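You operate a simulated robot arm through the tools that you are given. There is no shell and no other tool. Be economical: measure what you need, move in short steps, check, and stop when the job is done.

You are at the controls of a simulated robot arm. One attempt, no reset.

JOB
Take the white belt and leave it on the top of the brown-taped white box. Push the lint drawer shut. Fetch the thin red cone and stand it on the top of the green stand. Take the grey cone from the top of the white box nearest the door and leave it on the top of the brown box behind the teal tray. Put the teal cone from the top of the large brown box on the top of the white box nearest the door. Put the wide blue cone on the top of the low steel stand away on the top of the low steel table. Fetch the short blue tube and stand it on the top of the brown-taped white box. Turn the tension knob 26 to 0. Take the white tube and leave it on the top of the low steel stand. Take the blue cone tube and leave it on the shelf under the wooden bench. Take the beige roller on the left half of the wooden bench and put it away on the top of the tall steel table. Close the left bench drawer. Do these in any order. Set down upright: thin red cone, grey cone, teal cone, wide blue cone, short blue tube, white tube.

The check looks at the end state, three seconds after you hand in, the way a careful person would. Anything else that was tipped, shoved, dropped, spilled or broken makes it a failure.

ROBOT AND FRAMES
A 7-joint arm with a fingered hand on a trunk, on a base that drives. Base frame: it is fixed to the floor where the robot stands at the start and does not move with it; the origin is under the middle of the robot, x ahead of it, y to its left, z up; the surface under the hand at the start is at about z = 0.85. Lengths are in m, angles in degrees, forces in N, time in s.
With the tool pointing down near the work surface it reaches from about 0.26 to 0.72 m from the robot's upright axis, wherever it stands. Its first joint turns from -166.0 to 166.0 degrees. Places, roughly: beige roller (9x4x4 cm) [8.2, -0.7, 0.9]; blue cone tube (7x7x18 cm) [8, -2, 1]; grey cone (10x10x17 cm) [2.7, -0.7, 0.5]; left bench drawer [7.8, -0.2, 0.8]; lint drawer [4.4, 3.1, 0.3]; shelf under the wooden bench [8.3, -1.1, 0.3]; short blue tube (5x5x9 cm) [2.6, -4.3, 0.6]; teal cone (9x9x13 cm) [3.3, -1.1, 1]; tension knob 26 [4.8, -5.7, 0.6]; thin red cone (8x8x18 cm) [0.7, -1.9, 0.8]; top of the brown box behind the teal tray [1.6, -3.1, 0.8]; top of the brown-taped white box [2.6, -1.9, 0.5]; top of the green stand [5, -3.7, 0.8]; top of the low steel stand [2.5, -4.2, 0.6]; top of the low steel table [0.9, -2, 0.7]; top of the tall steel table [8.3, 2.2, 0.9]; top of the white box nearest the door [2.5, -0.9, 0.4]; white belt (23x7x2 cm) [0.5, 0.1, 0.9]; white tube (7x7x21 cm) [3.4, -8.6, 0.8]; wide blue cone (16x16x18 cm) [2.5, -4.1, 0.7]. Payload 4 kg.
Tool frame: the origin (TCP) lies between the finger pads and is the grasp point; the fingertips stand 0.026 m ahead of it; z points along the fingers, y is the line along which they close. Largest opening 0.132 m; the body of the gripper starts 0.073 m behind the TCP. The gripper is a hand of 4 fingers: y runs from the thumb to the fingers, the wrist lies at [0, 0, -0.239] in the tool frame.
Orientation is that of the tool frame in the base frame, as a unit quaternion [x, y, z, w]. With the fingers straight down and closing along the base's y, the tool's x points along the base's -x, its y along +y and its z along -z.

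CONTROLS
- The arm moves only by the tool servo_tool. Its argument "commands" is a list of rows, each a list of 2 entries, a list of its own where there are three numbers: the shift along the base's x, y, z in units of 200 mm (1.0 is 200 mm), then the turn, a rotation vector about the base's x, y, z in units of 60 degrees (1.0 is 60 degrees). In form: [[[tx, ty, tz], [wx, wy, wz]], ...]. A call has 1 to 20 rows; each row is the pose to reach, as a shift and turn from the pose commanded when the call began. A call with a number of a shift or a turn outside -1 to 1 is refused whole. Rows are played at 5 a second. More than 0.05 m and 8.6 degrees between two rows, and nothing of the call is played. Where a pose cannot be reached the arm comes as near as it can. A force on the tool above 40 N (or 10 N above the force at the start of the call, whichever is more), or a blocked arm, ends the call early, and 0.2 s more pass. In this call time passes only in rows, and 0.2 s behind the last. It gives the time, the measured TCP pose, the force on the tool (base axes), the opening and the grip force at its end, in the units of the frame above (readings bear some noise), with the torque about the TCP (base axes, N m) and any sound that the robot's microphone picked up, and new pictures: "show" is both (left out), scene, wrist or none.
- Cameras (640 x 400 px; columns grow to the right, rows downward): "scene" is now at [0.0233, 0.1362, 1.4335]; the picture's right is [-0.19, -0.98, 0.00], its down [-0.65, 0.13, -0.75] and it looks along [0.74, -0.15, -0.66] (base axes); focal length 286 px, centre (320, 200). "wrist" rides on the gripper at [0.068, 0.002, -0.097] in the tool frame; the picture's right is [-0.03, 1.00, 0.00], its down [-0.82, -0.02, -0.58] and it looks along [-0.58, -0.01, 0.82] (tool axes); focal length 270 px, centre (320, 200). There is no depth. A picture from a camera that has moved, and an enlarged one, comes with that camera's place and axes in the base frame and with its lens.
- raise_lower(by): slides the trunk up (or, below 0, down) by that many m; the arm and the scene camera ride with it, the base frame stays. It gives what a move gives, with no picture.
- base_move(legs): drives the robot by 1 to 6 legs, each [ahead, turn to the left] in m and degrees, along the robot's own axes; the way and the turn of a leg run together, so that a leg with both is an arc; at most 1.5 m and 180 degrees a leg. The arm and the cameras ride along, it lands a little off, and it stops where it bumps. It gives what a move gives, and a new picture of the scene camera.
- curl_fingers(finger1, finger2, finger3, thumb_bend): sets how far each is bent, from 0 (flat) to 1 (curled in); at 0.3 the hand is open as for a grip, at 0.7 the pads meet at the TCP. One left out holds its place. A second passes; each finger stops where it meets its share of the squeeze, and holds until it gets a number again. It is the only way to open and close the hand. It gives what a move gives, with no picture; readings hold the bend of each and the force on the fingers (four entries, about 0 where the hand has none), thumb and palm.
- aim_head(pan, tilt): turns the head with the scene camera to pan (to the left, within 155 degrees either way) and tilt (down, from -29 to 69), counted from straight ahead of the robot. It gives what a move gives, and a new picture of the scene camera.
- enlarge(camera, box): a new picture of the part [left, top, right, bottom] of that camera's present view, enlarged. No time passes.
- hand_in(): hands the job in; it is judged then, once.

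Go step by step. Nothing tells you exact positions but the pictures and the camera data: compare them with the known pose of the tool, close in by small moves and look again before you grip or let go. The budget is 535 turns and 360 pictures, counting those below and the enlarged ones. Unless the task says otherwise, let go and move clear before handing in, and close with one line.

The tools are called after ">>>" as a command line: name --argument value ..., lists and objects as JSON in quotes. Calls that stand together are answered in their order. servo_tool: Moves the arm, as the interface text tells. Its arguments: {"type":"object","properties":{"commands":{"type":"array"},"show":{"type":"string","enum":["both","scene","wrist","none"]}},"required":["commands"]} The other tools are called the same way: raise_lower (by) slides the trunk up or down; curl_fingers (finger1, finger2, finger3, thumb_bend) moves the fingers one by one; base_move (legs) drives the base; aim_head (pan, tilt) turns the head that bears the scene camera; enlarge (camera, box) takes an enlarged picture of a part of a camera's view; hand_in () hands the job in.

At the start:

```text
time_s: 0.0
ee_pos: [0.4846, 0.2178, 1.1553]
ee_rot: [0.0, 1.0, 0.001, 0.0]
force: [-0.1, 0.4, -0.1]
ft_torque: [-0.01, 0.0, -0.03]
opening: 0.132
grasp_force: 0.1
shape: jaw
bend: [0.3, 0.3, 0.3, 0.3]
finger forces: [0.0, 0.0, 0.0, 0.1, 0.0, 0.0]
trunk travel left (down, up): [-0.4, 0.19]
robot x, y, heading: [0.0017, -0.0011, -0.3]
head pan, tilt: [-11.2, 41.4]
```

scene: 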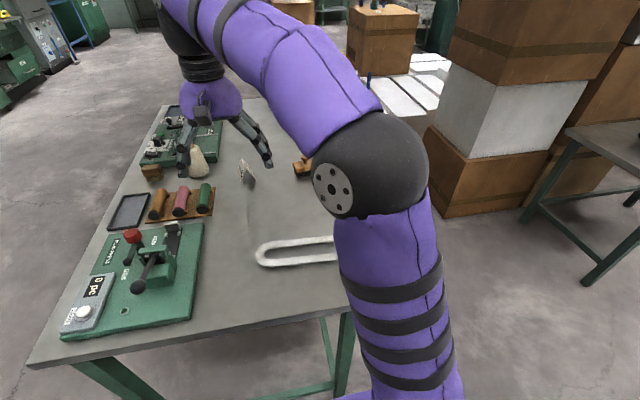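
wrist: 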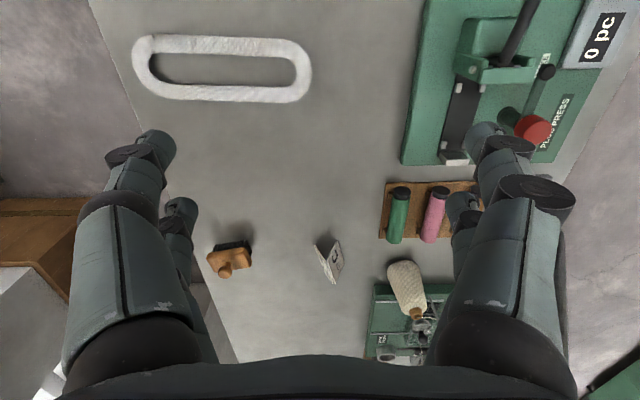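

I see the white belt on the table ahead, at about (0.48, 0.09). I'll survey the room first so I can plan routes, then start with the belt.

>>> aim_head --pan -60 --tilt 20

>>> aim_head --pan -20 --tilt 10

>>> aim_head --pan 40 --tilt 15

>>> aim_head --pan -110 --tilt 20

```text
time_s: 1.2
ee_pos: [0.4846, 0.2191, 1.1559]
ee_rot: [0.0, 1.0, 0.0, 0.0]
force: [0.0, -0.6, -0.1]
ft_torque: [0.01, -0.01, -0.02]
opening: 0.1324
grasp_force: 0.0
shape: jaw
bend: [0.3, 0.3, 0.3, 0.3]
finger forces: [0.0, 0.1, 0.0, 0.0, 0.0, 0.1]
trunk travel left (down, up): [-0.4, 0.19]
robot x, y, heading: [0.0014, -0.003, 0.1]
head pan, tilt: [-60.0, 20.0]
camera scene: at [-0.0125, 0.0719, 1.4669], right [-0.87, -0.5, 0.0], down [-0.17, 0.3, -0.94], along [0.47, -0.81, -0.34], focal length 286 px, centre (320, 200)
```

scene: 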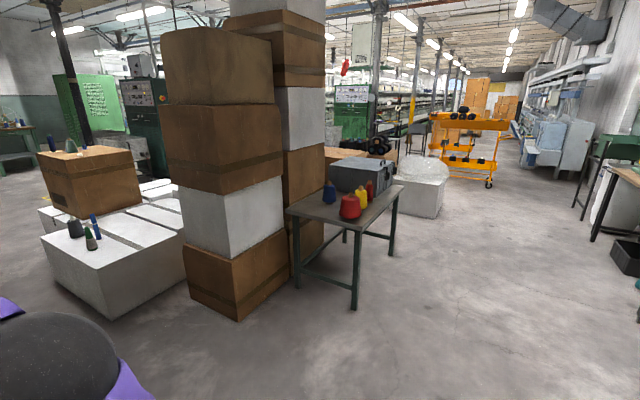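

```text
time_s: 2.2
ee_pos: [0.4834, 0.219, 1.1543]
ee_rot: [0.0, 1.0, 0.001, 0.0]
force: [-0.9, -0.1, -0.3]
ft_torque: [-0.02, 0.01, -0.01]
opening: 0.1316
grasp_force: 0.2
shape: jaw
bend: [0.3, 0.3, 0.3, 0.3]
finger forces: [0.0, 0.1, 0.1, 0.1, 0.1, 0.0]
trunk travel left (down, up): [-0.4, 0.19]
robot x, y, heading: [-0.0012, 0.0014, -0.3]
head pan, tilt: [-20.0, 10.0]
camera scene: at [0.0282, 0.1207, 1.4832], right [-0.34, -0.94, 0.0], down [-0.16, 0.06, -0.98], along [0.93, -0.34, -0.17], focal length 286 px, centre (320, 200)
```

scene: 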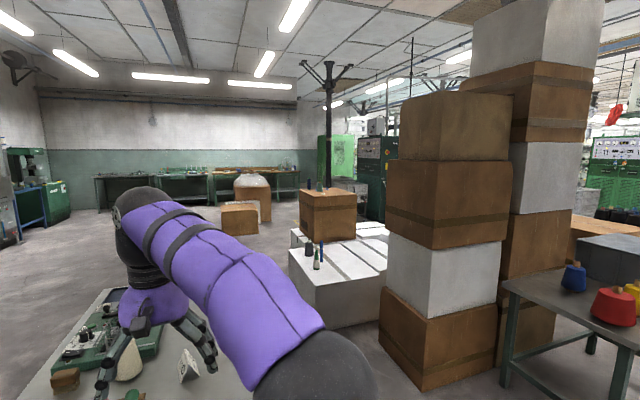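

```text
time_s: 3.5
ee_pos: [0.4842, 0.2181, 1.1557]
ee_rot: [0.0, 1.0, 0.0, 0.0]
force: [0.6, 0.7, -0.4]
ft_torque: [-0.01, -0.05, 0.0]
opening: 0.132
grasp_force: 0.1
shape: jaw
bend: [0.3, 0.3, 0.3, 0.3]
finger forces: [0.0, 0.0, 0.1, 0.0, 0.0, 0.1]
trunk travel left (down, up): [-0.4, 0.19]
robot x, y, heading: [0.0019, -0.0024, 0.1]
head pan, tilt: [40.0, 15.0]
camera scene: at [0.0124, 0.2125, 1.4751], right [0.64, -0.77, 0.0], down [-0.2, -0.17, -0.97], along [0.74, 0.62, -0.26], focal length 286 px, centre (320, 200)
```

scene: 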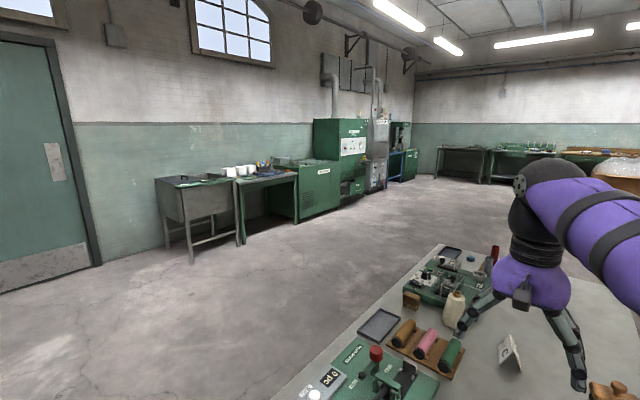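

```text
time_s: 5.9
ee_pos: [0.4828, 0.2187, 1.1559]
ee_rot: [0.0, 1.0, -0.001, 0.0]
force: [0.0, 0.2, 0.4]
ft_torque: [0.01, 0.0, 0.02]
opening: 0.1321
grasp_force: 0.0
shape: jaw
bend: [0.3, 0.3, 0.3, 0.3]
finger forces: [0.0, 0.0, 0.1, 0.0, 0.0, 0.1]
trunk travel left (down, up): [-0.4, 0.19]
robot x, y, heading: [0.0005, -0.0031, 0.2]
head pan, tilt: [-110.0, 20.0]
camera scene: at [-0.091, 0.065, 1.467], right [-0.94, 0.34, 0.0], down [0.12, 0.32, -0.94], along [-0.32, -0.88, -0.34], focal length 286 px, centre (320, 200)
```

scene: 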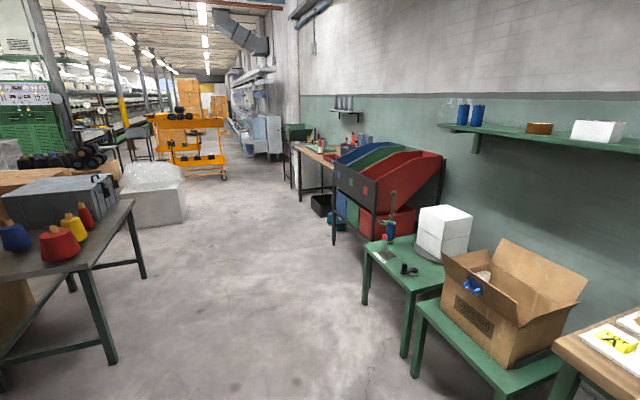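

The room is mapped. Next I turn the hand 90° and bring it over the belt.

>>> servo_tool --commands '[[[0, -0.08, 0], [0, 0, 0.125]], [[0, -0.16, 0], [0, 0, 0.25]], [[0, -0.24, 0], [0, 0, 0.375]], [[0, -0.32, 0], [0, 0, 0.5]], [[0, -0.4, 0], [0, 0, 0.625]], [[0, -0.48, 0], [0, 0, 0.75]], [[0, -0.56, 0], [0, 0, 0.875]], [[-0.03, -0.635, 0], [0, 0, 1]]]' --show "none"

>>> servo_tool --commands '[[[0, 0, -0.15], [0, 0, 0.125]], [[0, 0, -0.3], [0, 0, 0.25]], [[0, 0, -0.45], [0, 0, 0.375]], [[0, 0, -0.6], [0, 0, 0.5]], [[0, 0, -0.75], [0, 0, 0.5]]]' --show "wrist"

```text
time_s: 7.7
ee_pos: [0.4791, 0.0916, 1.1556]
ee_rot: [-0.5, 0.866, -0.001, 0.0]
force: [0.6, 0.9, -0.5]
ft_torque: [-0.04, 0.04, -0.01]
opening: 0.132
grasp_force: 0.1
shape: jaw
bend: [0.3, 0.3, 0.3, 0.3]
finger forces: [0.0, 0.0, 0.0, 0.1, 0.0, 0.0]
trunk travel left (down, up): [-0.4, 0.19]
robot x, y, heading: [0.0, 0.0004, 0.2]
head pan, tilt: [-110.0, 20.0]
```

```text
time_s: 8.9
ee_pos: [0.4785, 0.0925, 1.0054]
ee_rot: [0.708, -0.706, 0.0, 0.0]
force: [1.1, 0.4, 1.0]
ft_torque: [0.01, -0.02, 0.02]
opening: 0.1316
grasp_force: 0.0
shape: jaw
bend: [0.3, 0.3, 0.3, 0.3]
finger forces: [0.1, 0.1, 0.1, 0.0, 0.1, 0.1]
trunk travel left (down, up): [-0.4, 0.19]
robot x, y, heading: [-0.0044, 0.0023, -0.1]
head pan, tilt: [-110.0, 20.0]
camera wrist: at [0.4769, 0.0256, 1.1017], right [-1.0, 0.02, 0.0], down [0.02, 0.82, 0.58], along [0.01, 0.58, -0.82], focal length 270 px, centre (320, 200)
```

wrist: 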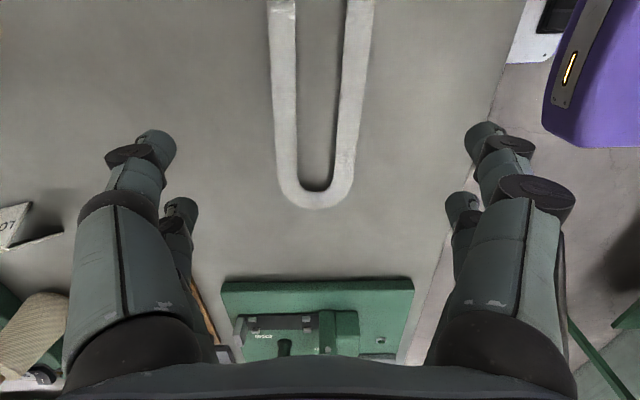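

The belt's end projects to y≈0.207, so its centre is at (0.477, 0.092), right under the tool. Going down and gripping across its width.

>>> servo_tool --commands '[[[0, 0, -0.15], [0, 0, 0]], [[0, 0, -0.3], [0, 0, 0]], [[0, 0, -0.45], [0, 0, 0]], [[0, 0, -0.55], [0, 0, 0]], [[0, 0, -0.615], [0, 0, 0]]]' --show "none"

>>> curl_fingers --finger1 0.7 --finger2 0.7 --finger3 0.7 --thumb_bend 0.7

>>> enlarge --camera "wrist" --box '[0, 0, 640, 400]'

```text
time_s: 10.1
ee_pos: [0.4773, 0.0917, 0.8837]
ee_rot: [0.707, -0.707, -0.001, 0.0]
force: [-0.4, 0.6, -0.1]
ft_torque: [-0.01, -0.02, 0.0]
opening: 0.132
grasp_force: 0.1
shape: jaw
bend: [0.3, 0.3, 0.3, 0.3]
finger forces: [0.0, 0.1, 0.0, 0.0, 0.0, 0.1]
trunk travel left (down, up): [-0.4, 0.19]
robot x, y, heading: [0.0003, 0.0037, 0.0]
head pan, tilt: [-110.0, 20.0]
```

```text
time_s: 11.1
ee_pos: [0.4777, 0.0916, 0.8827]
ee_rot: [-0.707, 0.708, -0.001, 0.001]
force: [2.9, 0.5, 8.3]
ft_torque: [0.12, 0.1, -0.02]
opening: 0.0575
grasp_force: 27.7
shape: fingers
bend: [0.51, 0.52, 0.56, 0.61]
finger forces: [14.5, 15.2, 9.8, 0.0, 15.3, 0.0]
trunk travel left (down, up): [-0.4, 0.19]
robot x, y, heading: [-0.0014, 0.0043, -0.0]
head pan, tilt: [-110.0, 20.0]
```

```text
1.00 times, centred on (320, 200) of wrist (not enlarged: the box is as wide or as high as the picture)
camera zoom: at [0.4765, 0.0235, 0.9791], right [-1.0, 0.03, 0.0], down [0.02, 0.82, 0.58], along [0.02, 0.58, -0.82], focal length 270 px, centre (320, 200)
```

zoom: 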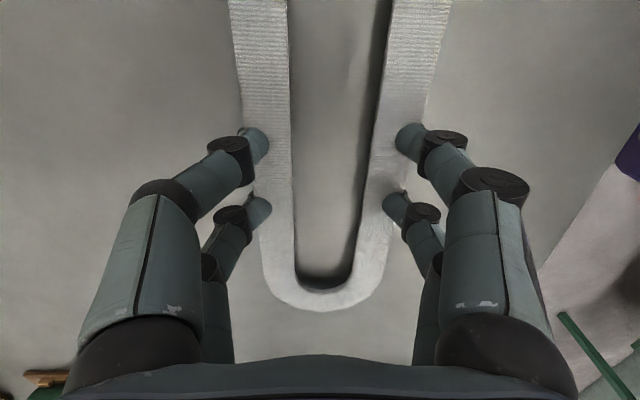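

The belt is gripped at 5.8 cm with 28 N. I'll lift it and back away from the table.

>>> servo_tool --commands '[[[0, 0, 0.15], [0, 0, 0]], [[0, 0, 0.35], [0, 0, 0]], [[0, 0, 0.55], [0, 0, 0]], [[0, 0, 0.75], [0, 0, 0]], [[0, 0, 0.95], [0, 0, 0]]]' --show "wrist"

>>> base_move --legs '[[-0.7, 0]]'

>>> aim_head --pan -45 --tilt 30

```text
time_s: 12.3
ee_pos: [0.4778, 0.0926, 1.0729]
ee_rot: [0.707, -0.707, -0.001, 0.0]
force: [0.6, 0.0, -0.2]
ft_torque: [0.04, 0.0, 0.01]
opening: 0.057
grasp_force: 21.3
shape: fingers
bend: [0.49, 0.51, 0.56, 0.62]
finger forces: [11.3, 10.9, 7.5, 0.0, 14.5, 0.0]
trunk travel left (down, up): [-0.4, 0.19]
robot x, y, heading: [0.0012, -0.0011, -0.1]
head pan, tilt: [-110.0, 20.0]
camera wrist: at [0.4762, 0.0237, 1.1699], right [-1.0, 0.03, 0.0], down [0.02, 0.82, 0.58], along [0.01, 0.58, -0.82], focal length 270 px, centre (320, 200)
```

wrist: 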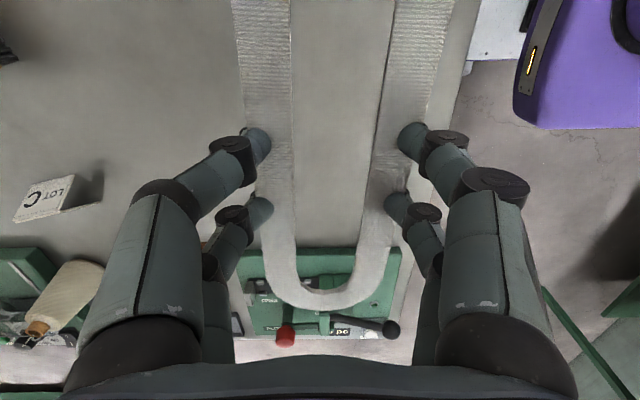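

```text
time_s: 16.1
ee_pos: [-0.2186, 0.0906, 1.0732]
ee_rot: [-0.707, 0.708, 0.0, 0.001]
force: [-0.2, 0.0, -0.1]
ft_torque: [0.04, 0.03, -0.02]
opening: 0.0572
grasp_force: 21.7
shape: fingers
bend: [0.49, 0.51, 0.56, 0.62]
finger forces: [11.2, 11.0, 7.6, 0.1, 14.7, 0.0]
trunk travel left (down, up): [-0.4, 0.19]
robot x, y, heading: [-0.6965, 0.0007, -0.0]
head pan, tilt: [-110.0, 20.0]
camera scene: at [-0.7868, 0.0656, 1.467], right [-0.94, 0.34, 0.0], down [0.12, 0.32, -0.94], along [-0.32, -0.88, -0.34], focal length 286 px, centre (320, 200)
```

scene: 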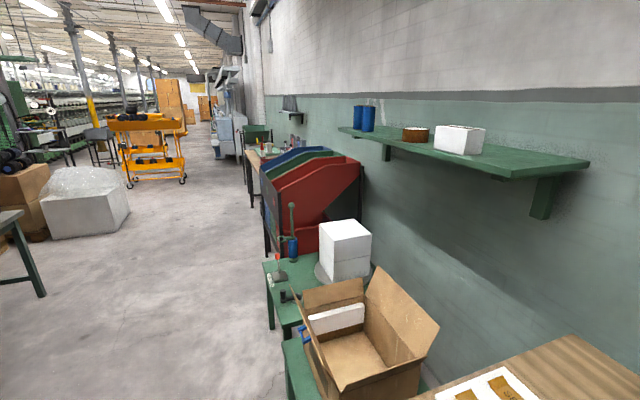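

```text
time_s: 17.5
ee_pos: [-0.218, 0.0918, 1.0725]
ee_rot: [-0.707, 0.708, 0.0, 0.0]
force: [0.3, -0.2, -0.8]
ft_torque: [0.0, -0.01, 0.03]
opening: 0.0572
grasp_force: 22.6
shape: fingers
bend: [0.49, 0.51, 0.56, 0.62]
finger forces: [11.2, 10.8, 7.6, 0.1, 14.7, 0.0]
trunk travel left (down, up): [-0.4, 0.19]
robot x, y, heading: [-0.6982, -0.0002, -0.2]
head pan, tilt: [-45.0, 30.0]
camera scene: at [-0.6911, 0.0889, 1.4509], right [-0.71, -0.71, 0.0], down [-0.35, 0.35, -0.87], along [0.61, -0.61, -0.5], focal length 286 px, centre (320, 200)
```

scene: 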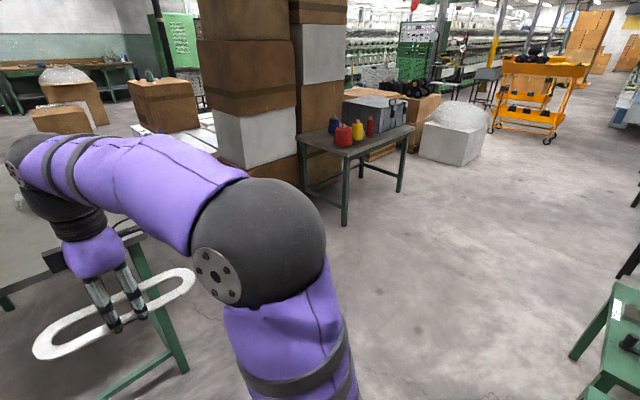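

The belt is held and I'm clear of the table. Next I drive into the corridor between the table and the boxes to see the brown-taped white box.

>>> base_move --legs '[[0, -31.4], [1.05, 0], [0, 31.4], [1.0, 0]]'

>>> aim_head --pan -30 --tilt 25

```text
time_s: 31.0
ee_pos: [1.6887, -0.4327, 1.0731]
ee_rot: [0.709, -0.705, -0.001, 0.0]
force: [0.1, -0.1, 0.2]
ft_torque: [0.01, -0.01, 0.02]
opening: 0.057
grasp_force: 22.0
shape: fingers
bend: [0.49, 0.51, 0.56, 0.62]
finger forces: [11.1, 10.8, 7.4, 0.0, 14.4, 0.0]
trunk travel left (down, up): [-0.4, 0.19]
robot x, y, heading: [1.2085, -0.5271, 0.2]
head pan, tilt: [-45.0, 30.0]
camera scene: at [1.2157, -0.4371, 1.4509], right [-0.7, -0.71, 0.0], down [-0.35, 0.35, -0.87], along [0.61, -0.61, -0.5], focal length 286 px, centre (320, 200)
```

scene: 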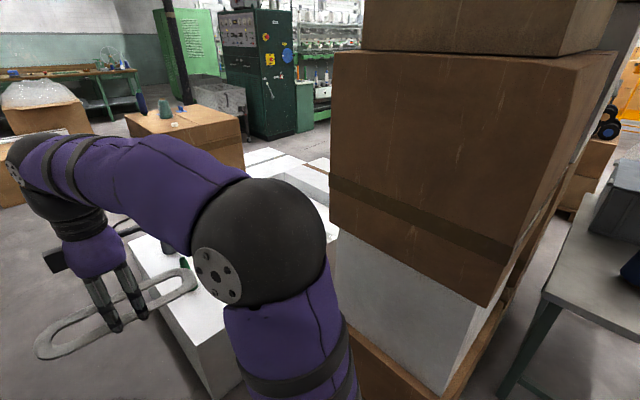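

```text
time_s: 31.8
ee_pos: [1.6882, -0.4324, 1.0733]
ee_rot: [0.708, -0.706, 0.0, 0.0]
force: [-1.1, 0.5, -0.1]
ft_torque: [0.02, -0.01, 0.0]
opening: 0.0569
grasp_force: 21.9
shape: fingers
bend: [0.49, 0.51, 0.56, 0.62]
finger forces: [11.1, 10.7, 7.4, 0.1, 14.4, 0.0]
trunk travel left (down, up): [-0.4, 0.19]
robot x, y, heading: [1.2138, -0.5268, 0.4]
head pan, tilt: [-30.0, 25.0]
camera scene: at [1.2315, -0.4192, 1.4588], right [-0.5, -0.87, 0.0], down [-0.37, 0.21, -0.91], along [0.79, -0.45, -0.42], focal length 286 px, centre (320, 200)
```

scene: 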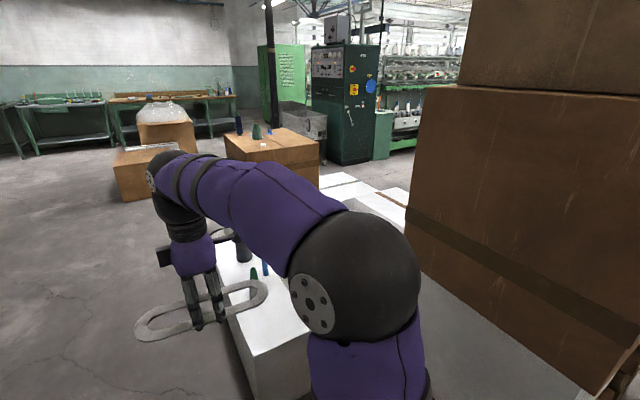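

I can see the white box group behind the stack. I'll advance past it for a clear view.

>>> base_move --legs '[[0, 30], [0.9, 0], [0, -30]]'

>>> aim_head --pan -70 --tilt 30

```text
time_s: 39.8
ee_pos: [2.4756, 0.0144, 1.0725]
ee_rot: [-0.704, 0.71, 0.0, 0.0]
force: [-0.4, -0.8, -0.8]
ft_torque: [0.01, -0.02, 0.03]
opening: 0.0566
grasp_force: 21.5
shape: fingers
bend: [0.49, 0.51, 0.56, 0.62]
finger forces: [11.1, 10.6, 7.3, 0.0, 14.2, 0.0]
trunk travel left (down, up): [-0.4, 0.19]
robot x, y, heading: [1.9991, -0.0754, -0.4]
head pan, tilt: [-30.0, 25.0]
camera scene: at [2.0202, 0.0327, 1.4589], right [-0.51, -0.86, 0.0], down [-0.36, 0.21, -0.91], along [0.78, -0.46, -0.42], focal length 286 px, centre (320, 200)
```

scene: 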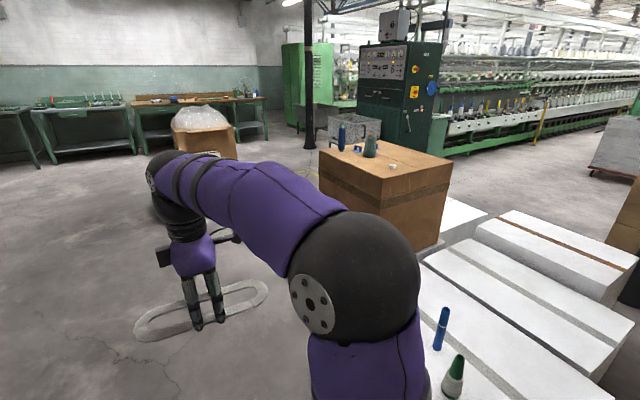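

```text
time_s: 40.8
ee_pos: [2.4768, 0.014, 1.0732]
ee_rot: [-0.704, 0.71, 0.001, -0.001]
force: [-0.8, 0.1, -0.4]
ft_torque: [0.04, 0.03, 0.0]
opening: 0.0569
grasp_force: 21.7
shape: fingers
bend: [0.49, 0.51, 0.56, 0.62]
finger forces: [11.1, 10.6, 7.3, 0.0, 14.3, 0.0]
trunk travel left (down, up): [-0.4, 0.19]
robot x, y, heading: [1.9967, -0.0728, -0.6]
head pan, tilt: [-70.0, 30.0]
camera scene: at [1.971, -0.0057, 1.4509], right [-0.94, -0.33, 0.0], down [-0.17, 0.47, -0.87], along [0.29, -0.82, -0.5], focal length 286 px, centre (320, 200)
```

scene: 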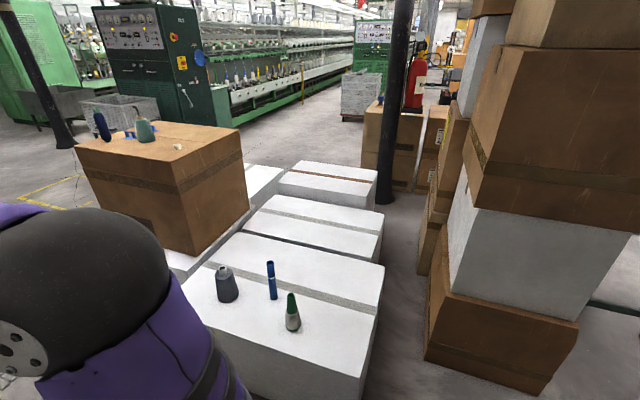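

The brown-taped box is the farthest white box, at about x 2.2–2.95, y −1.7 to −2.25. The gap on this side is too narrow, so I'll go around the large brown box and come from the far side.

>>> base_move --legs '[[1.3, 0.6], [1.0, 0], [0, -90]]'

>>> aim_head --pan 0 --tilt 30

>>> aim_head --pan 50 --tilt 20

```text
time_s: 56.3
ee_pos: [4.3875, -0.5736, 1.0727]
ee_rot: [-0.002, 1.0, 0.0, 0.0]
force: [0.5, -0.4, -0.4]
ft_torque: [0.04, 0.0, 0.02]
opening: 0.0564
grasp_force: 21.6
shape: fingers
bend: [0.49, 0.51, 0.56, 0.62]
finger forces: [10.9, 10.4, 7.4, 0.0, 14.1, 0.0]
trunk travel left (down, up): [-0.4, 0.19]
robot x, y, heading: [4.2952, -0.0937, -89.8]
head pan, tilt: [-70.0, 30.0]
camera scene: at [4.3619, -0.0675, 1.4509], right [-0.34, 0.94, 0.0], down [0.47, 0.17, -0.87], along [-0.81, -0.3, -0.5], focal length 286 px, centre (320, 200)
```

scene: 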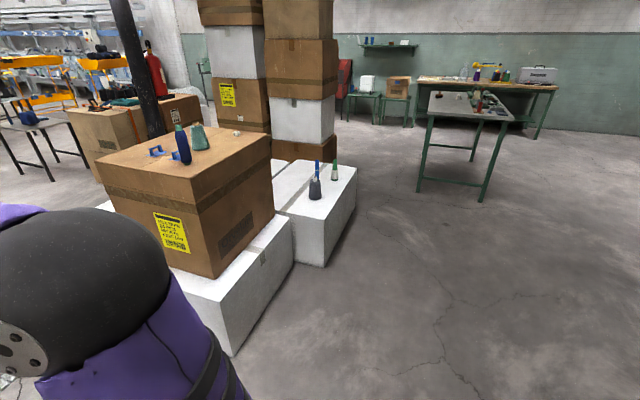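

```text
time_s: 57.7
ee_pos: [4.3872, -0.5741, 1.0737]
ee_rot: [-0.002, 1.0, -0.001, 0.0]
force: [-1.1, 0.5, 0.1]
ft_torque: [-0.02, 0.0, 0.01]
opening: 0.0567
grasp_force: 21.3
shape: fingers
bend: [0.49, 0.51, 0.56, 0.62]
finger forces: [10.9, 10.4, 7.2, 0.0, 14.0, 0.0]
trunk travel left (down, up): [-0.4, 0.19]
robot x, y, heading: [4.2933, -0.0978, -90.1]
head pan, tilt: [0.0, 30.0]
camera scene: at [4.4469, -0.1268, 1.4509], right [-1.0, 0.0, 0.0], down [0.0, 0.5, -0.87], along [0.0, -0.87, -0.5], focal length 286 px, centre (320, 200)
```

scene: 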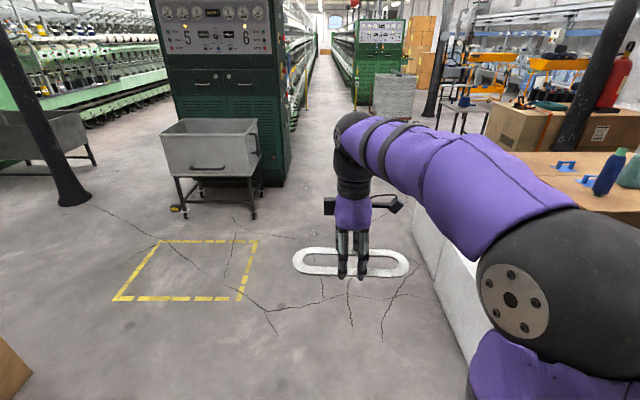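

```text
time_s: 58.9
ee_pos: [4.3868, -0.5733, 1.0727]
ee_rot: [-0.002, 1.0, 0.0, -0.001]
force: [0.4, 0.4, -0.8]
ft_torque: [0.0, -0.05, 0.01]
opening: 0.0564
grasp_force: 21.1
shape: fingers
bend: [0.49, 0.51, 0.56, 0.62]
finger forces: [10.8, 10.4, 7.1, 0.0, 14.1, 0.1]
trunk travel left (down, up): [-0.4, 0.19]
robot x, y, heading: [4.292, -0.0982, -89.8]
head pan, tilt: [50.0, 20.0]
camera scene: at [4.5182, -0.0961, 1.4669], right [-0.64, -0.77, 0.0], down [-0.26, 0.22, -0.94], along [0.72, -0.6, -0.34], focal length 286 px, centre (320, 200)
```

scene: 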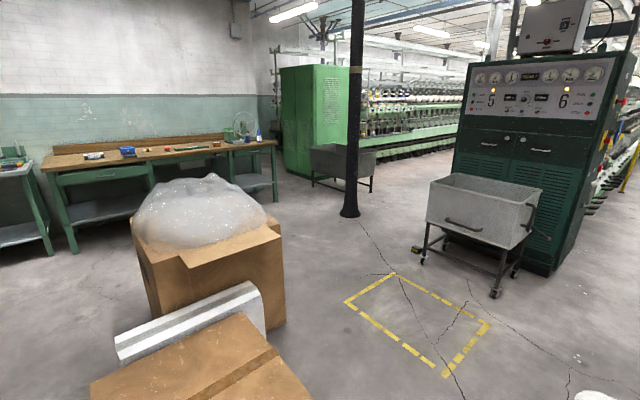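

The lane at x≈4.3 is clear. I'll drive down it, then turn toward the boxes.

>>> base_move --legs '[[1.4, 0], [1.3, 0], [0, -90]]'

>>> aim_head --pan 0 --tilt 30

>>> aim_head --pan -45 --tilt 30

```text
time_s: 76.2
ee_pos: [3.7833, -2.8425, 1.0742]
ee_rot: [0.716, 0.698, 0.0, 0.0]
force: [0.3, 0.2, -0.2]
ft_torque: [0.02, 0.0, -0.02]
opening: 0.0561
grasp_force: 21.4
shape: fingers
bend: [0.49, 0.51, 0.57, 0.62]
finger forces: [10.7, 10.2, 7.1, 0.0, 13.9, 0.1]
trunk travel left (down, up): [-0.4, 0.19]
robot x, y, heading: [4.2619, -2.7649, 178.3]
head pan, tilt: [50.0, 20.0]
camera scene: at [4.2568, -2.988, 1.467], right [-0.75, 0.67, 0.0], down [0.23, 0.26, -0.94], along [-0.62, -0.7, -0.34], focal length 286 px, centre (320, 200)
```

scene: 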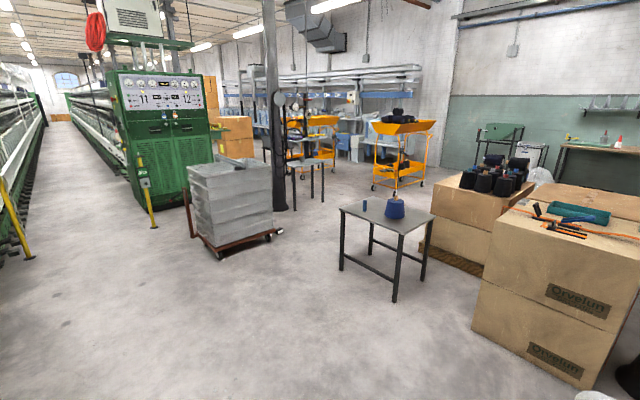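

```text
time_s: 77.3
ee_pos: [3.7842, -2.8416, 1.0735]
ee_rot: [0.717, 0.697, 0.001, 0.0]
force: [0.0, -0.5, 0.3]
ft_torque: [-0.01, -0.02, 0.02]
opening: 0.0561
grasp_force: 21.3
shape: fingers
bend: [0.49, 0.51, 0.57, 0.62]
finger forces: [10.9, 10.1, 7.0, 0.0, 13.9, 0.0]
trunk travel left (down, up): [-0.4, 0.19]
robot x, y, heading: [4.2635, -2.7618, 178.5]
head pan, tilt: [0.0, 30.0]
camera scene: at [4.2283, -2.9158, 1.4509], right [0.03, 1.0, 0.0], down [0.5, -0.01, -0.87], along [-0.87, 0.02, -0.5], focal length 286 px, centre (320, 200)
```

scene: 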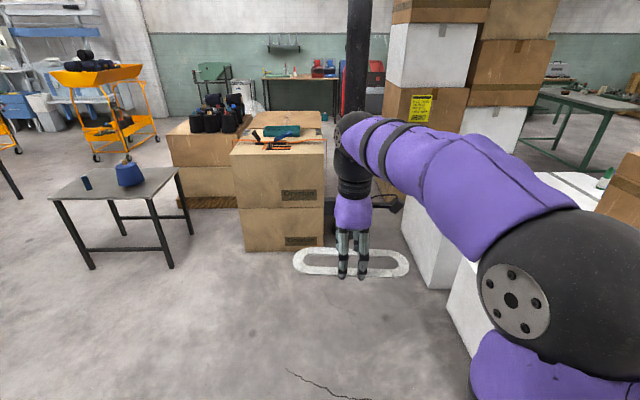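

```text
time_s: 78.5
ee_pos: [3.7824, -2.8417, 1.0719]
ee_rot: [0.717, 0.698, 0.0, 0.0]
force: [0.8, -0.2, 0.1]
ft_torque: [-0.01, 0.0, 0.01]
opening: 0.0563
grasp_force: 21.1
shape: fingers
bend: [0.49, 0.51, 0.57, 0.62]
finger forces: [10.8, 10.2, 7.3, 0.0, 13.9, 0.0]
trunk travel left (down, up): [-0.4, 0.19]
robot x, y, heading: [4.261, -2.7674, 178.4]
head pan, tilt: [-45.0, 30.0]
camera scene: at [4.2566, -2.8526, 1.4509], right [0.73, 0.69, 0.0], down [0.34, -0.36, -0.87], along [-0.59, 0.63, -0.5], focal length 286 px, centre (320, 200)
```

scene: 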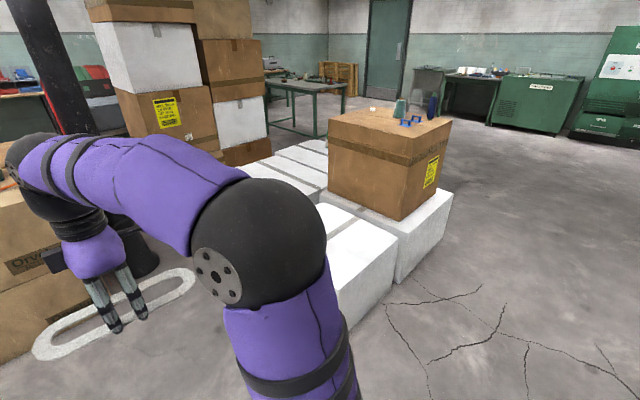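

I now see the low steel stand, the teal tray on a brown stack, and room on this side of the white boxes. I'll drive to about (2.95, −2.73) and turn toward the brown-taped box.

>>> base_move --legs '[[1.3, 1.6], [0, -75]]'

>>> aim_head --pan 10 --tilt 45

```text
time_s: 88.5
ee_pos: [2.7439, -2.3193, 1.0736]
ee_rot: [0.99, 0.143, 0.0, 0.0]
force: [-0.3, -0.8, -0.1]
ft_torque: [0.03, 0.0, 0.04]
opening: 0.0558
grasp_force: 20.7
shape: fingers
bend: [0.49, 0.51, 0.57, 0.62]
finger forces: [10.7, 9.9, 7.0, 0.1, 13.8, 0.0]
trunk travel left (down, up): [-0.4, 0.19]
robot x, y, heading: [2.9693, -2.7514, 106.4]
head pan, tilt: [-45.0, 30.0]
camera scene: at [2.8811, -2.7727, 1.4509], right [0.88, -0.48, 0.0], down [-0.24, -0.44, -0.87], along [0.42, 0.76, -0.5], focal length 286 px, centre (320, 200)
```

scene: 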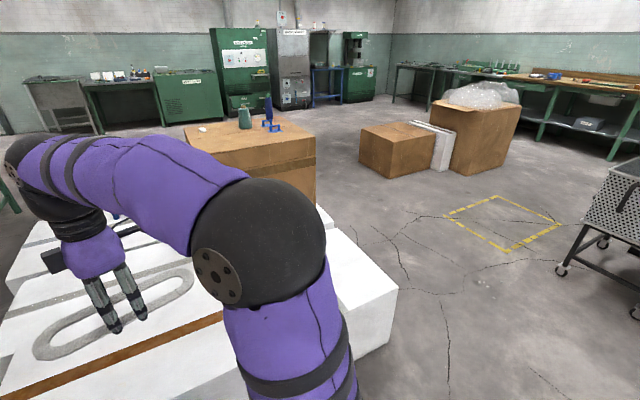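

```text
time_s: 89.8
ee_pos: [2.7445, -2.3193, 1.0725]
ee_rot: [0.99, 0.143, 0.0, 0.0]
force: [-0.2, -0.3, -0.7]
ft_torque: [-0.03, 0.03, 0.03]
opening: 0.0559
grasp_force: 20.9
shape: fingers
bend: [0.49, 0.51, 0.57, 0.62]
finger forces: [10.8, 10.1, 7.0, 0.0, 13.7, 0.0]
trunk travel left (down, up): [-0.4, 0.19]
robot x, y, heading: [2.9669, -2.7493, 105.9]
head pan, tilt: [10.0, 45.0]
camera scene: at [2.8017, -2.779, 1.4283], right [0.9, 0.44, 0.0], down [0.31, -0.63, -0.71], along [-0.31, 0.63, -0.71], focal length 286 px, centre (320, 200)
```

scene: 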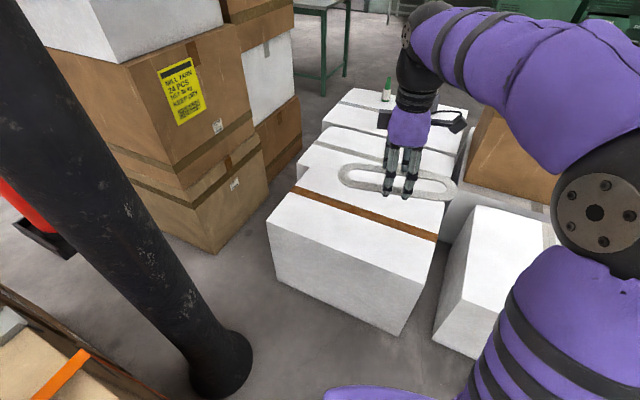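

The brown-taped top is clearly visible, with its near edge at y≈−2.15 and x 2.23–2.9. I'll move a bit closer.

>>> base_move --legs '[[0, 14], [0.23, 0], [0, -25]]'

>>> raise_lower --by -0.35

```text
time_s: 93.8
ee_pos: [2.7173, -2.0826, 1.0734]
ee_rot: [0.999, 0.045, 0.0, 0.0]
force: [-0.7, 0.1, -1.0]
ft_torque: [-0.05, 0.04, -0.01]
opening: 0.0558
grasp_force: 20.7
shape: fingers
bend: [0.49, 0.51, 0.57, 0.62]
finger forces: [10.6, 10.0, 7.0, 0.1, 13.6, 0.0]
trunk travel left (down, up): [-0.4, 0.19]
robot x, y, heading: [2.8519, -2.5494, 95.1]
head pan, tilt: [10.0, 45.0]
camera scene: at [2.6831, -2.5446, 1.4283], right [0.97, 0.26, 0.0], down [0.18, -0.68, -0.71], along [-0.18, 0.68, -0.71], focal length 286 px, centre (320, 200)
```

scene: 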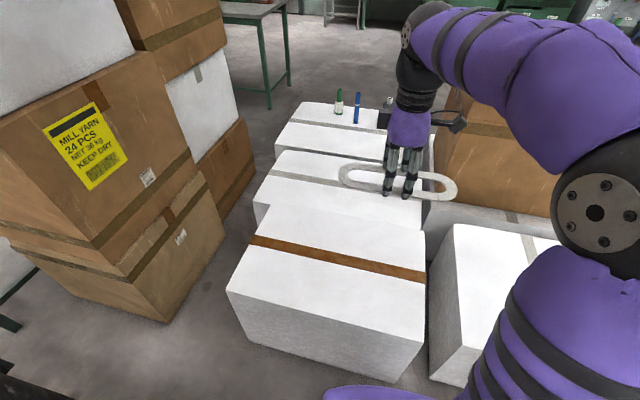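

```text
time_s: 97.2
ee_pos: [2.7171, -2.0833, 0.7227]
ee_rot: [0.999, 0.046, 0.0, 0.0]
force: [-0.7, -0.4, -0.3]
ft_torque: [0.04, 0.0, -0.02]
opening: 0.0557
grasp_force: 20.7
shape: fingers
bend: [0.49, 0.51, 0.57, 0.62]
finger forces: [10.6, 9.9, 7.0, 0.0, 13.7, 0.0]
trunk travel left (down, up): [-0.05, 0.54]
robot x, y, heading: [2.853, -2.5487, 94.9]
head pan, tilt: [10.0, 45.0]
```

Trunk lowered. I'll shift to (2.62, −1.92) and go down toward the top, which I put at about 0.48.

>>> servo_tool --commands '[[[-0.12, 0.2, 0], [0, 0, 0]], [[-0.24, 0.4, 0], [0, 0, 0]], [[-0.36, 0.6, 0], [0, 0, 0]], [[-0.485, 0.815, 0], [0, 0, 0]], [[-0.485, 0.815, -0.2], [0, 0, 0]], [[-0.485, 0.815, -0.4], [0, 0, 0]], [[-0.485, 0.815, -0.6], [0, 0, 0]], [[-0.485, 0.815, -0.75], [0, 0, 0]]]' --show "both"

```text
time_s: 99.0
ee_pos: [2.6198, -1.9186, 0.5731]
ee_rot: [0.999, 0.045, 0.0, 0.0]
force: [-0.9, -0.6, -0.2]
ft_torque: [-0.01, 0.01, 0.01]
opening: 0.0556
grasp_force: 20.3
shape: fingers
bend: [0.49, 0.51, 0.57, 0.63]
finger forces: [10.4, 9.9, 6.9, 0.0, 13.5, 0.1]
out of reach, approached as far as the arm can: row 4
trunk travel left (down, up): [-0.05, 0.54]
robot x, y, heading: [2.8525, -2.5496, 94.7]
head pan, tilt: [10.0, 45.0]
camera scene: at [2.6832, -2.5447, 1.0783], right [0.97, 0.26, 0.0], down [0.18, -0.68, -0.71], along [-0.18, 0.68, -0.71], focal length 286 px, centre (320, 200)
camera wrist: at [2.6882, -1.9145, 0.6703], right [0.06, -1.0, 0.0], down [-0.81, -0.05, 0.58], along [-0.58, -0.04, -0.82], focal length 270 px, centre (320, 200)
```

scene: 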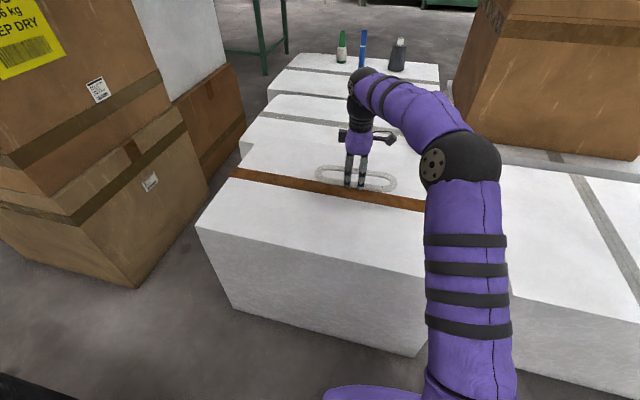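
wrist: 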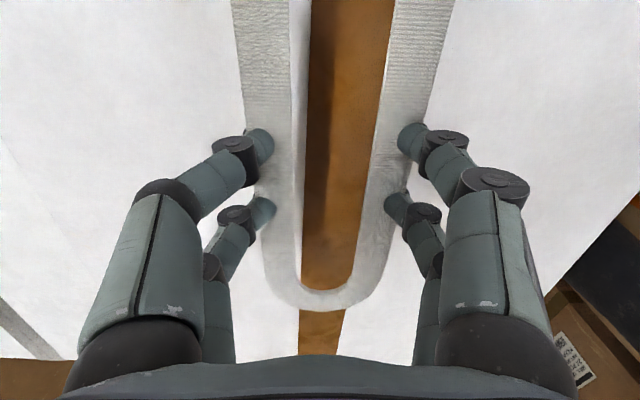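

The belt hovers above the tape line. I'll lower it in small steps, watching the force.

>>> servo_tool --commands '[[[0, 0, -0.1], [0, 0, 0]], [[0, 0, -0.18], [0, 0, 0]], [[0, 0, -0.22], [0, 0, 0]], [[0, 0, -0.25], [0, 0, 0]], [[0, 0, -0.27], [0, 0, 0]], [[0, 0, -0.28], [0, 0, 0]]]' --show "none"

>>> enlarge --camera "scene" --box '[260, 100, 460, 225]'

```text
time_s: 100.1
ee_pos: [2.6201, -1.9181, 0.5324]
ee_rot: [0.999, 0.045, -0.002, -0.006]
force: [3.1, -1.2, 18.9]
ft_torque: [-0.88, -0.21, 0.13]
opening: 0.0555
grasp_force: 28.1
shape: fingers
bend: [0.5, 0.52, 0.58, 0.63]
finger forces: [19.5, 18.2, 6.3, 0.1, 12.5, 0.0]
trunk travel left (down, up): [-0.05, 0.54]
robot x, y, heading: [2.8497, -2.5537, 94.8]
head pan, tilt: [10.0, 45.0]
stopped in row 5: the force on the tool passed its limit at 46 N (the readings are from after the stop); the commanded pose is now the measured one
```

```text
3.20 times, centred on (360, 162) of scene
camera zoom: at [2.6836, -2.5457, 1.0784], right [0.97, 0.26, 0.0], down [0.18, -0.68, -0.71], along [-0.18, 0.68, -0.71], focal length 914 px, centre (192, 320)
```

zoom: 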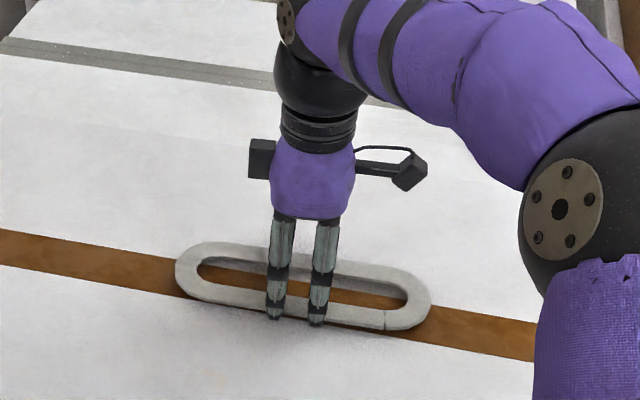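

Contact is made, with the surface at about 0.50. I'll open the hand and lift off.

>>> curl_fingers --finger1 0.3 --finger2 0.3 --finger3 0.3 --thumb_bend 0.3

>>> servo_tool --commands '[[[0, 0, 0.1], [0, 0, 0]], [[0, 0, 0.3], [0, 0, 0]], [[0, 0, 0.5], [0, 0, 0]], [[0, 0, 0.75], [0, 0, 0]], [[0, 0, 1.0], [0, 0, 0]]]' --show "wrist"

```text
time_s: 101.1
ee_pos: [2.62, -1.9185, 0.5291]
ee_rot: [0.999, 0.045, -0.001, -0.004]
force: [0.6, -0.2, -0.4]
ft_torque: [0.03, 0.0, 0.03]
opening: 0.132
grasp_force: 0.0
shape: fingers
bend: [0.3, 0.3, 0.3, 0.3]
finger forces: [0.0, 0.1, 0.1, 0.0, 0.0, 0.0]
trunk travel left (down, up): [-0.05, 0.54]
robot x, y, heading: [2.8494, -2.5499, 95.1]
head pan, tilt: [10.0, 45.0]
```

```text
time_s: 102.3
ee_pos: [2.6208, -1.9263, 0.7281]
ee_rot: [0.999, 0.044, -0.001, -0.006]
force: [1.5, 0.4, 0.8]
ft_torque: [0.03, 0.0, -0.01]
opening: 0.1327
grasp_force: 0.0
shape: fingers
bend: [0.3, 0.3, 0.3, 0.3]
finger forces: [0.0, 0.0, 0.0, 0.0, 0.0, 0.0]
out of reach, approached as far as the arm can: row 5
trunk travel left (down, up): [-0.05, 0.54]
robot x, y, heading: [2.851, -2.5444, 94.7]
head pan, tilt: [10.0, 45.0]
camera wrist: at [2.6907, -1.9228, 0.8235], right [0.06, -1.0, -0.01], down [-0.81, -0.06, 0.58], along [-0.58, -0.03, -0.81], focal length 270 px, centre (320, 200)
```

wrist: 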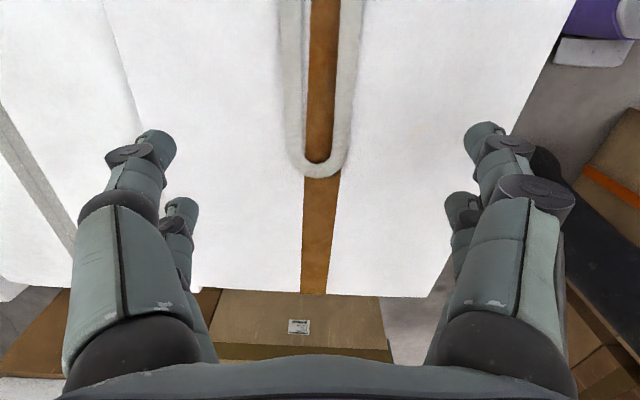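

The belt lies well on the brown-taped box. Next is the short blue tube, so I'll retract, raise the trunk and drive to the low steel stand.

>>> servo_tool --commands '[[[0.1, -0.2, 0], [0, 0, 0]], [[0.2, -0.4, 0], [0, 0, 0]], [[0.3, -0.6, 0], [0, 0, 0]], [[0.48, -0.8, 0], [0, 0, 0]]]' --show "none"

>>> raise_lower --by 0.35

>>> base_move --legs '[[0, -170], [1.0, 0]]'

>>> aim_head --pan -50 --tilt 30

```text
refused: row 4 steps farther than a row can; nothing moved
```

```text
time_s: 105.7
ee_pos: [2.6207, -1.9261, 1.0752]
ee_rot: [0.999, 0.044, -0.002, -0.005]
force: [0.1, -0.4, 0.1]
ft_torque: [-0.02, 0.01, -0.01]
opening: 0.1327
grasp_force: 0.0
shape: fingers
bend: [0.3, 0.3, 0.3, 0.3]
finger forces: [0.1, 0.0, 0.1, 0.1, 0.1, 0.0]
trunk travel left (down, up): [-0.4, 0.19]
robot x, y, heading: [2.8475, -2.549, 94.8]
head pan, tilt: [10.0, 45.0]
```

```text
time_s: 108.2
ee_pos: [2.8658, -1.8827, 1.0765]
ee_rot: [0.99, -0.142, 0.0, -0.007]
force: [-0.3, -0.3, 0.2]
ft_torque: [0.0, -0.01, -0.03]
opening: 0.1328
grasp_force: 0.1
shape: fingers
bend: [0.3, 0.3, 0.3, 0.3]
finger forces: [0.0, 0.0, 0.0, 0.0, 0.1, 0.0]
trunk travel left (down, up): [-0.4, 0.19]
robot x, y, heading: [2.85, -2.5524, 73.5]
head pan, tilt: [10.0, 45.0]
stopped in leg 1: the robot was blocked; the commanded pose is now the measured one
camera scene: at [2.6971, -2.4832, 1.4283], right [0.99, -0.11, 0.0], down [-0.08, -0.7, -0.71], along [0.08, 0.7, -0.71], focal length 286 px, centre (320, 200)
```

scene: 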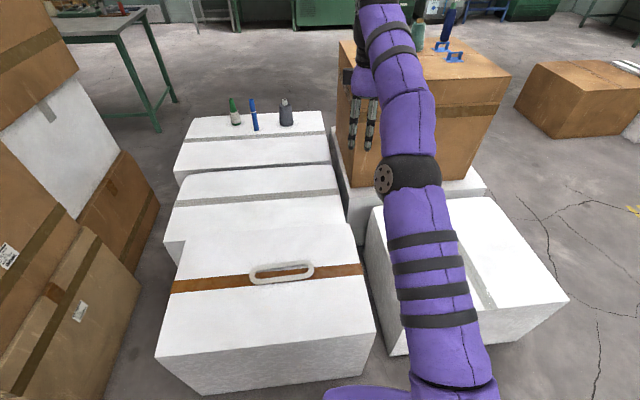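

```text
time_s: 109.5
ee_pos: [2.8667, -1.8837, 1.0769]
ee_rot: [0.99, -0.143, 0.001, -0.005]
force: [0.5, 0.8, 0.7]
ft_torque: [0.01, -0.02, 0.01]
opening: 0.1328
grasp_force: 0.0
shape: fingers
bend: [0.3, 0.3, 0.3, 0.3]
finger forces: [0.0, 0.0, 0.0, 0.0, 0.0, 0.0]
trunk travel left (down, up): [-0.4, 0.19]
robot x, y, heading: [2.8529, -2.5525, 73.8]
head pan, tilt: [-50.0, 30.0]
camera scene: at [2.7707, -2.5279, 1.4509], right [0.4, -0.92, 0.0], down [-0.46, -0.2, -0.87], along [0.79, 0.35, -0.5], focal length 286 px, centre (320, 200)
```

scene: 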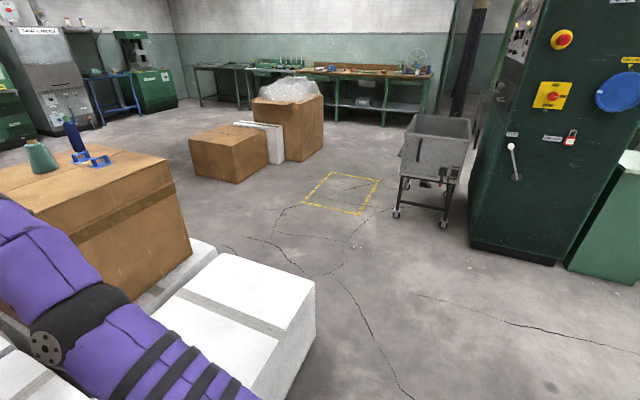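

Something blocked the turn, probably the base corner against the white box or the arm. I'll retract the arm, retrace my entry path out, then turn.

>>> servo_tool --commands '[[[0, -0.22, 0], [0, 0, 0]], [[0, -0.44, 0], [0, 0, 0]], [[0, -0.66, 0], [0, 0, 0]], [[0, -0.88, 0], [0, 0, 0]]]' --show "none"

>>> base_move --legs '[[0, 46], [-0.35, 0]]'

```text
time_s: 110.5
ee_pos: [2.8677, -2.0622, 1.0754]
ee_rot: [0.99, -0.142, -0.001, -0.006]
force: [-0.6, -0.6, -0.5]
ft_torque: [-0.04, 0.01, 0.02]
opening: 0.133
grasp_force: 0.0
shape: fingers
bend: [0.3, 0.3, 0.3, 0.3]
finger forces: [0.0, 0.0, 0.0, 0.0, 0.0, 0.1]
trunk travel left (down, up): [-0.4, 0.19]
robot x, y, heading: [2.8543, -2.5481, 73.2]
head pan, tilt: [-50.0, 30.0]
```

```text
time_s: 115.0
ee_pos: [2.6821, -2.4987, 1.0749]
ee_rot: [0.968, 0.252, -0.002, -0.005]
force: [0.2, -0.1, -0.2]
ft_torque: [-0.04, -0.01, -0.02]
opening: 0.133
grasp_force: 0.0
shape: fingers
bend: [0.3, 0.3, 0.3, 0.3]
finger forces: [0.0, 0.0, 0.1, 0.0, 0.0, 0.0]
trunk travel left (down, up): [-0.4, 0.19]
robot x, y, heading: [3.0178, -2.856, 119.4]
head pan, tilt: [-50.0, 30.0]
camera scene: at [2.9475, -2.8953, 1.4509], right [0.94, -0.35, 0.0], down [-0.18, -0.47, -0.87], along [0.31, 0.81, -0.5], focal length 286 px, centre (320, 200)
```

scene: 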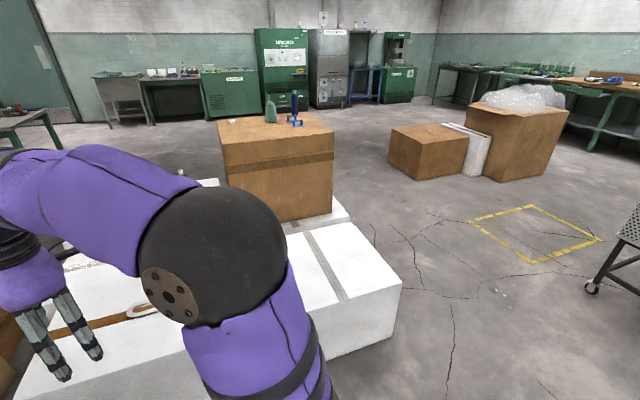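

The boxes are undisturbed. Turning right toward the steel stand.

>>> base_move --legs '[[0.1, -100], [0, -99], [0.8, 0]]'

>>> aim_head --pan -60 --tilt 35

```text
time_s: 128.6
ee_pos: [3.3718, -4.0147, 1.0744]
ee_rot: [-0.077, 0.997, -0.005, 0.001]
force: [0.5, 0.0, 0.4]
ft_torque: [0.0, -0.02, -0.03]
opening: 0.133
grasp_force: 0.0
shape: fingers
bend: [0.3, 0.3, 0.3, 0.3]
finger forces: [0.0, 0.0, 0.1, 0.0, 0.0, 0.0]
trunk travel left (down, up): [-0.4, 0.19]
robot x, y, heading: [3.1755, -3.5655, -81.4]
head pan, tilt: [-50.0, 30.0]
camera scene: at [3.2618, -3.5526, 1.4509], right [-0.75, 0.66, 0.0], down [0.33, 0.38, -0.87], along [-0.57, -0.65, -0.5], focal length 286 px, centre (320, 200)
```

scene: 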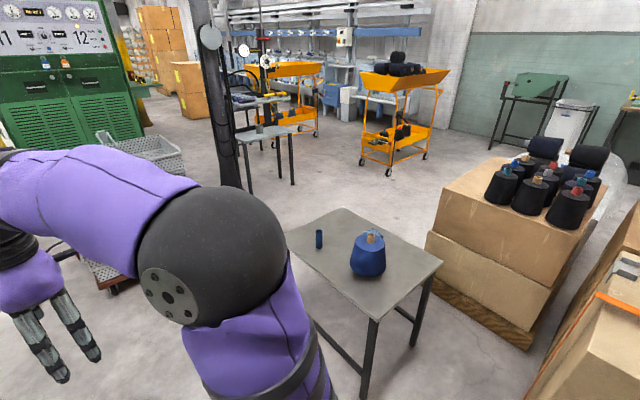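

```text
time_s: 129.4
ee_pos: [3.3731, -4.0141, 1.0743]
ee_rot: [-0.077, 0.997, -0.005, 0.002]
force: [-0.7, -0.3, -0.2]
ft_torque: [0.01, -0.01, 0.01]
opening: 0.1332
grasp_force: 0.1
shape: fingers
bend: [0.3, 0.3, 0.3, 0.3]
finger forces: [0.0, 0.1, 0.0, 0.0, 0.1, 0.0]
trunk travel left (down, up): [-0.4, 0.19]
robot x, y, heading: [3.1816, -3.5634, -81.4]
head pan, tilt: [-60.0, 35.0]
camera scene: at [3.2526, -3.5389, 1.4431], right [-0.63, 0.78, 0.0], down [0.45, 0.36, -0.82], along [-0.64, -0.51, -0.57], focal length 286 px, centre (320, 200)
```

scene: 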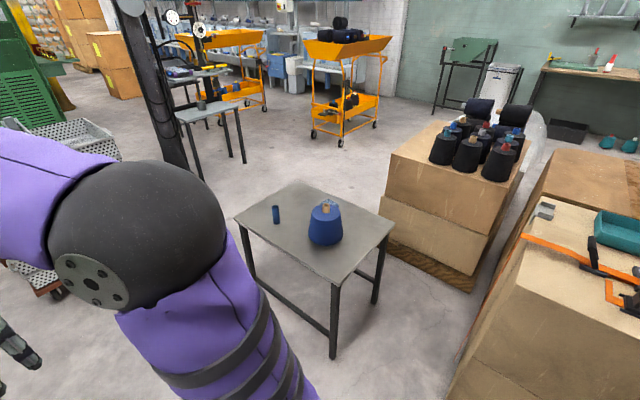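

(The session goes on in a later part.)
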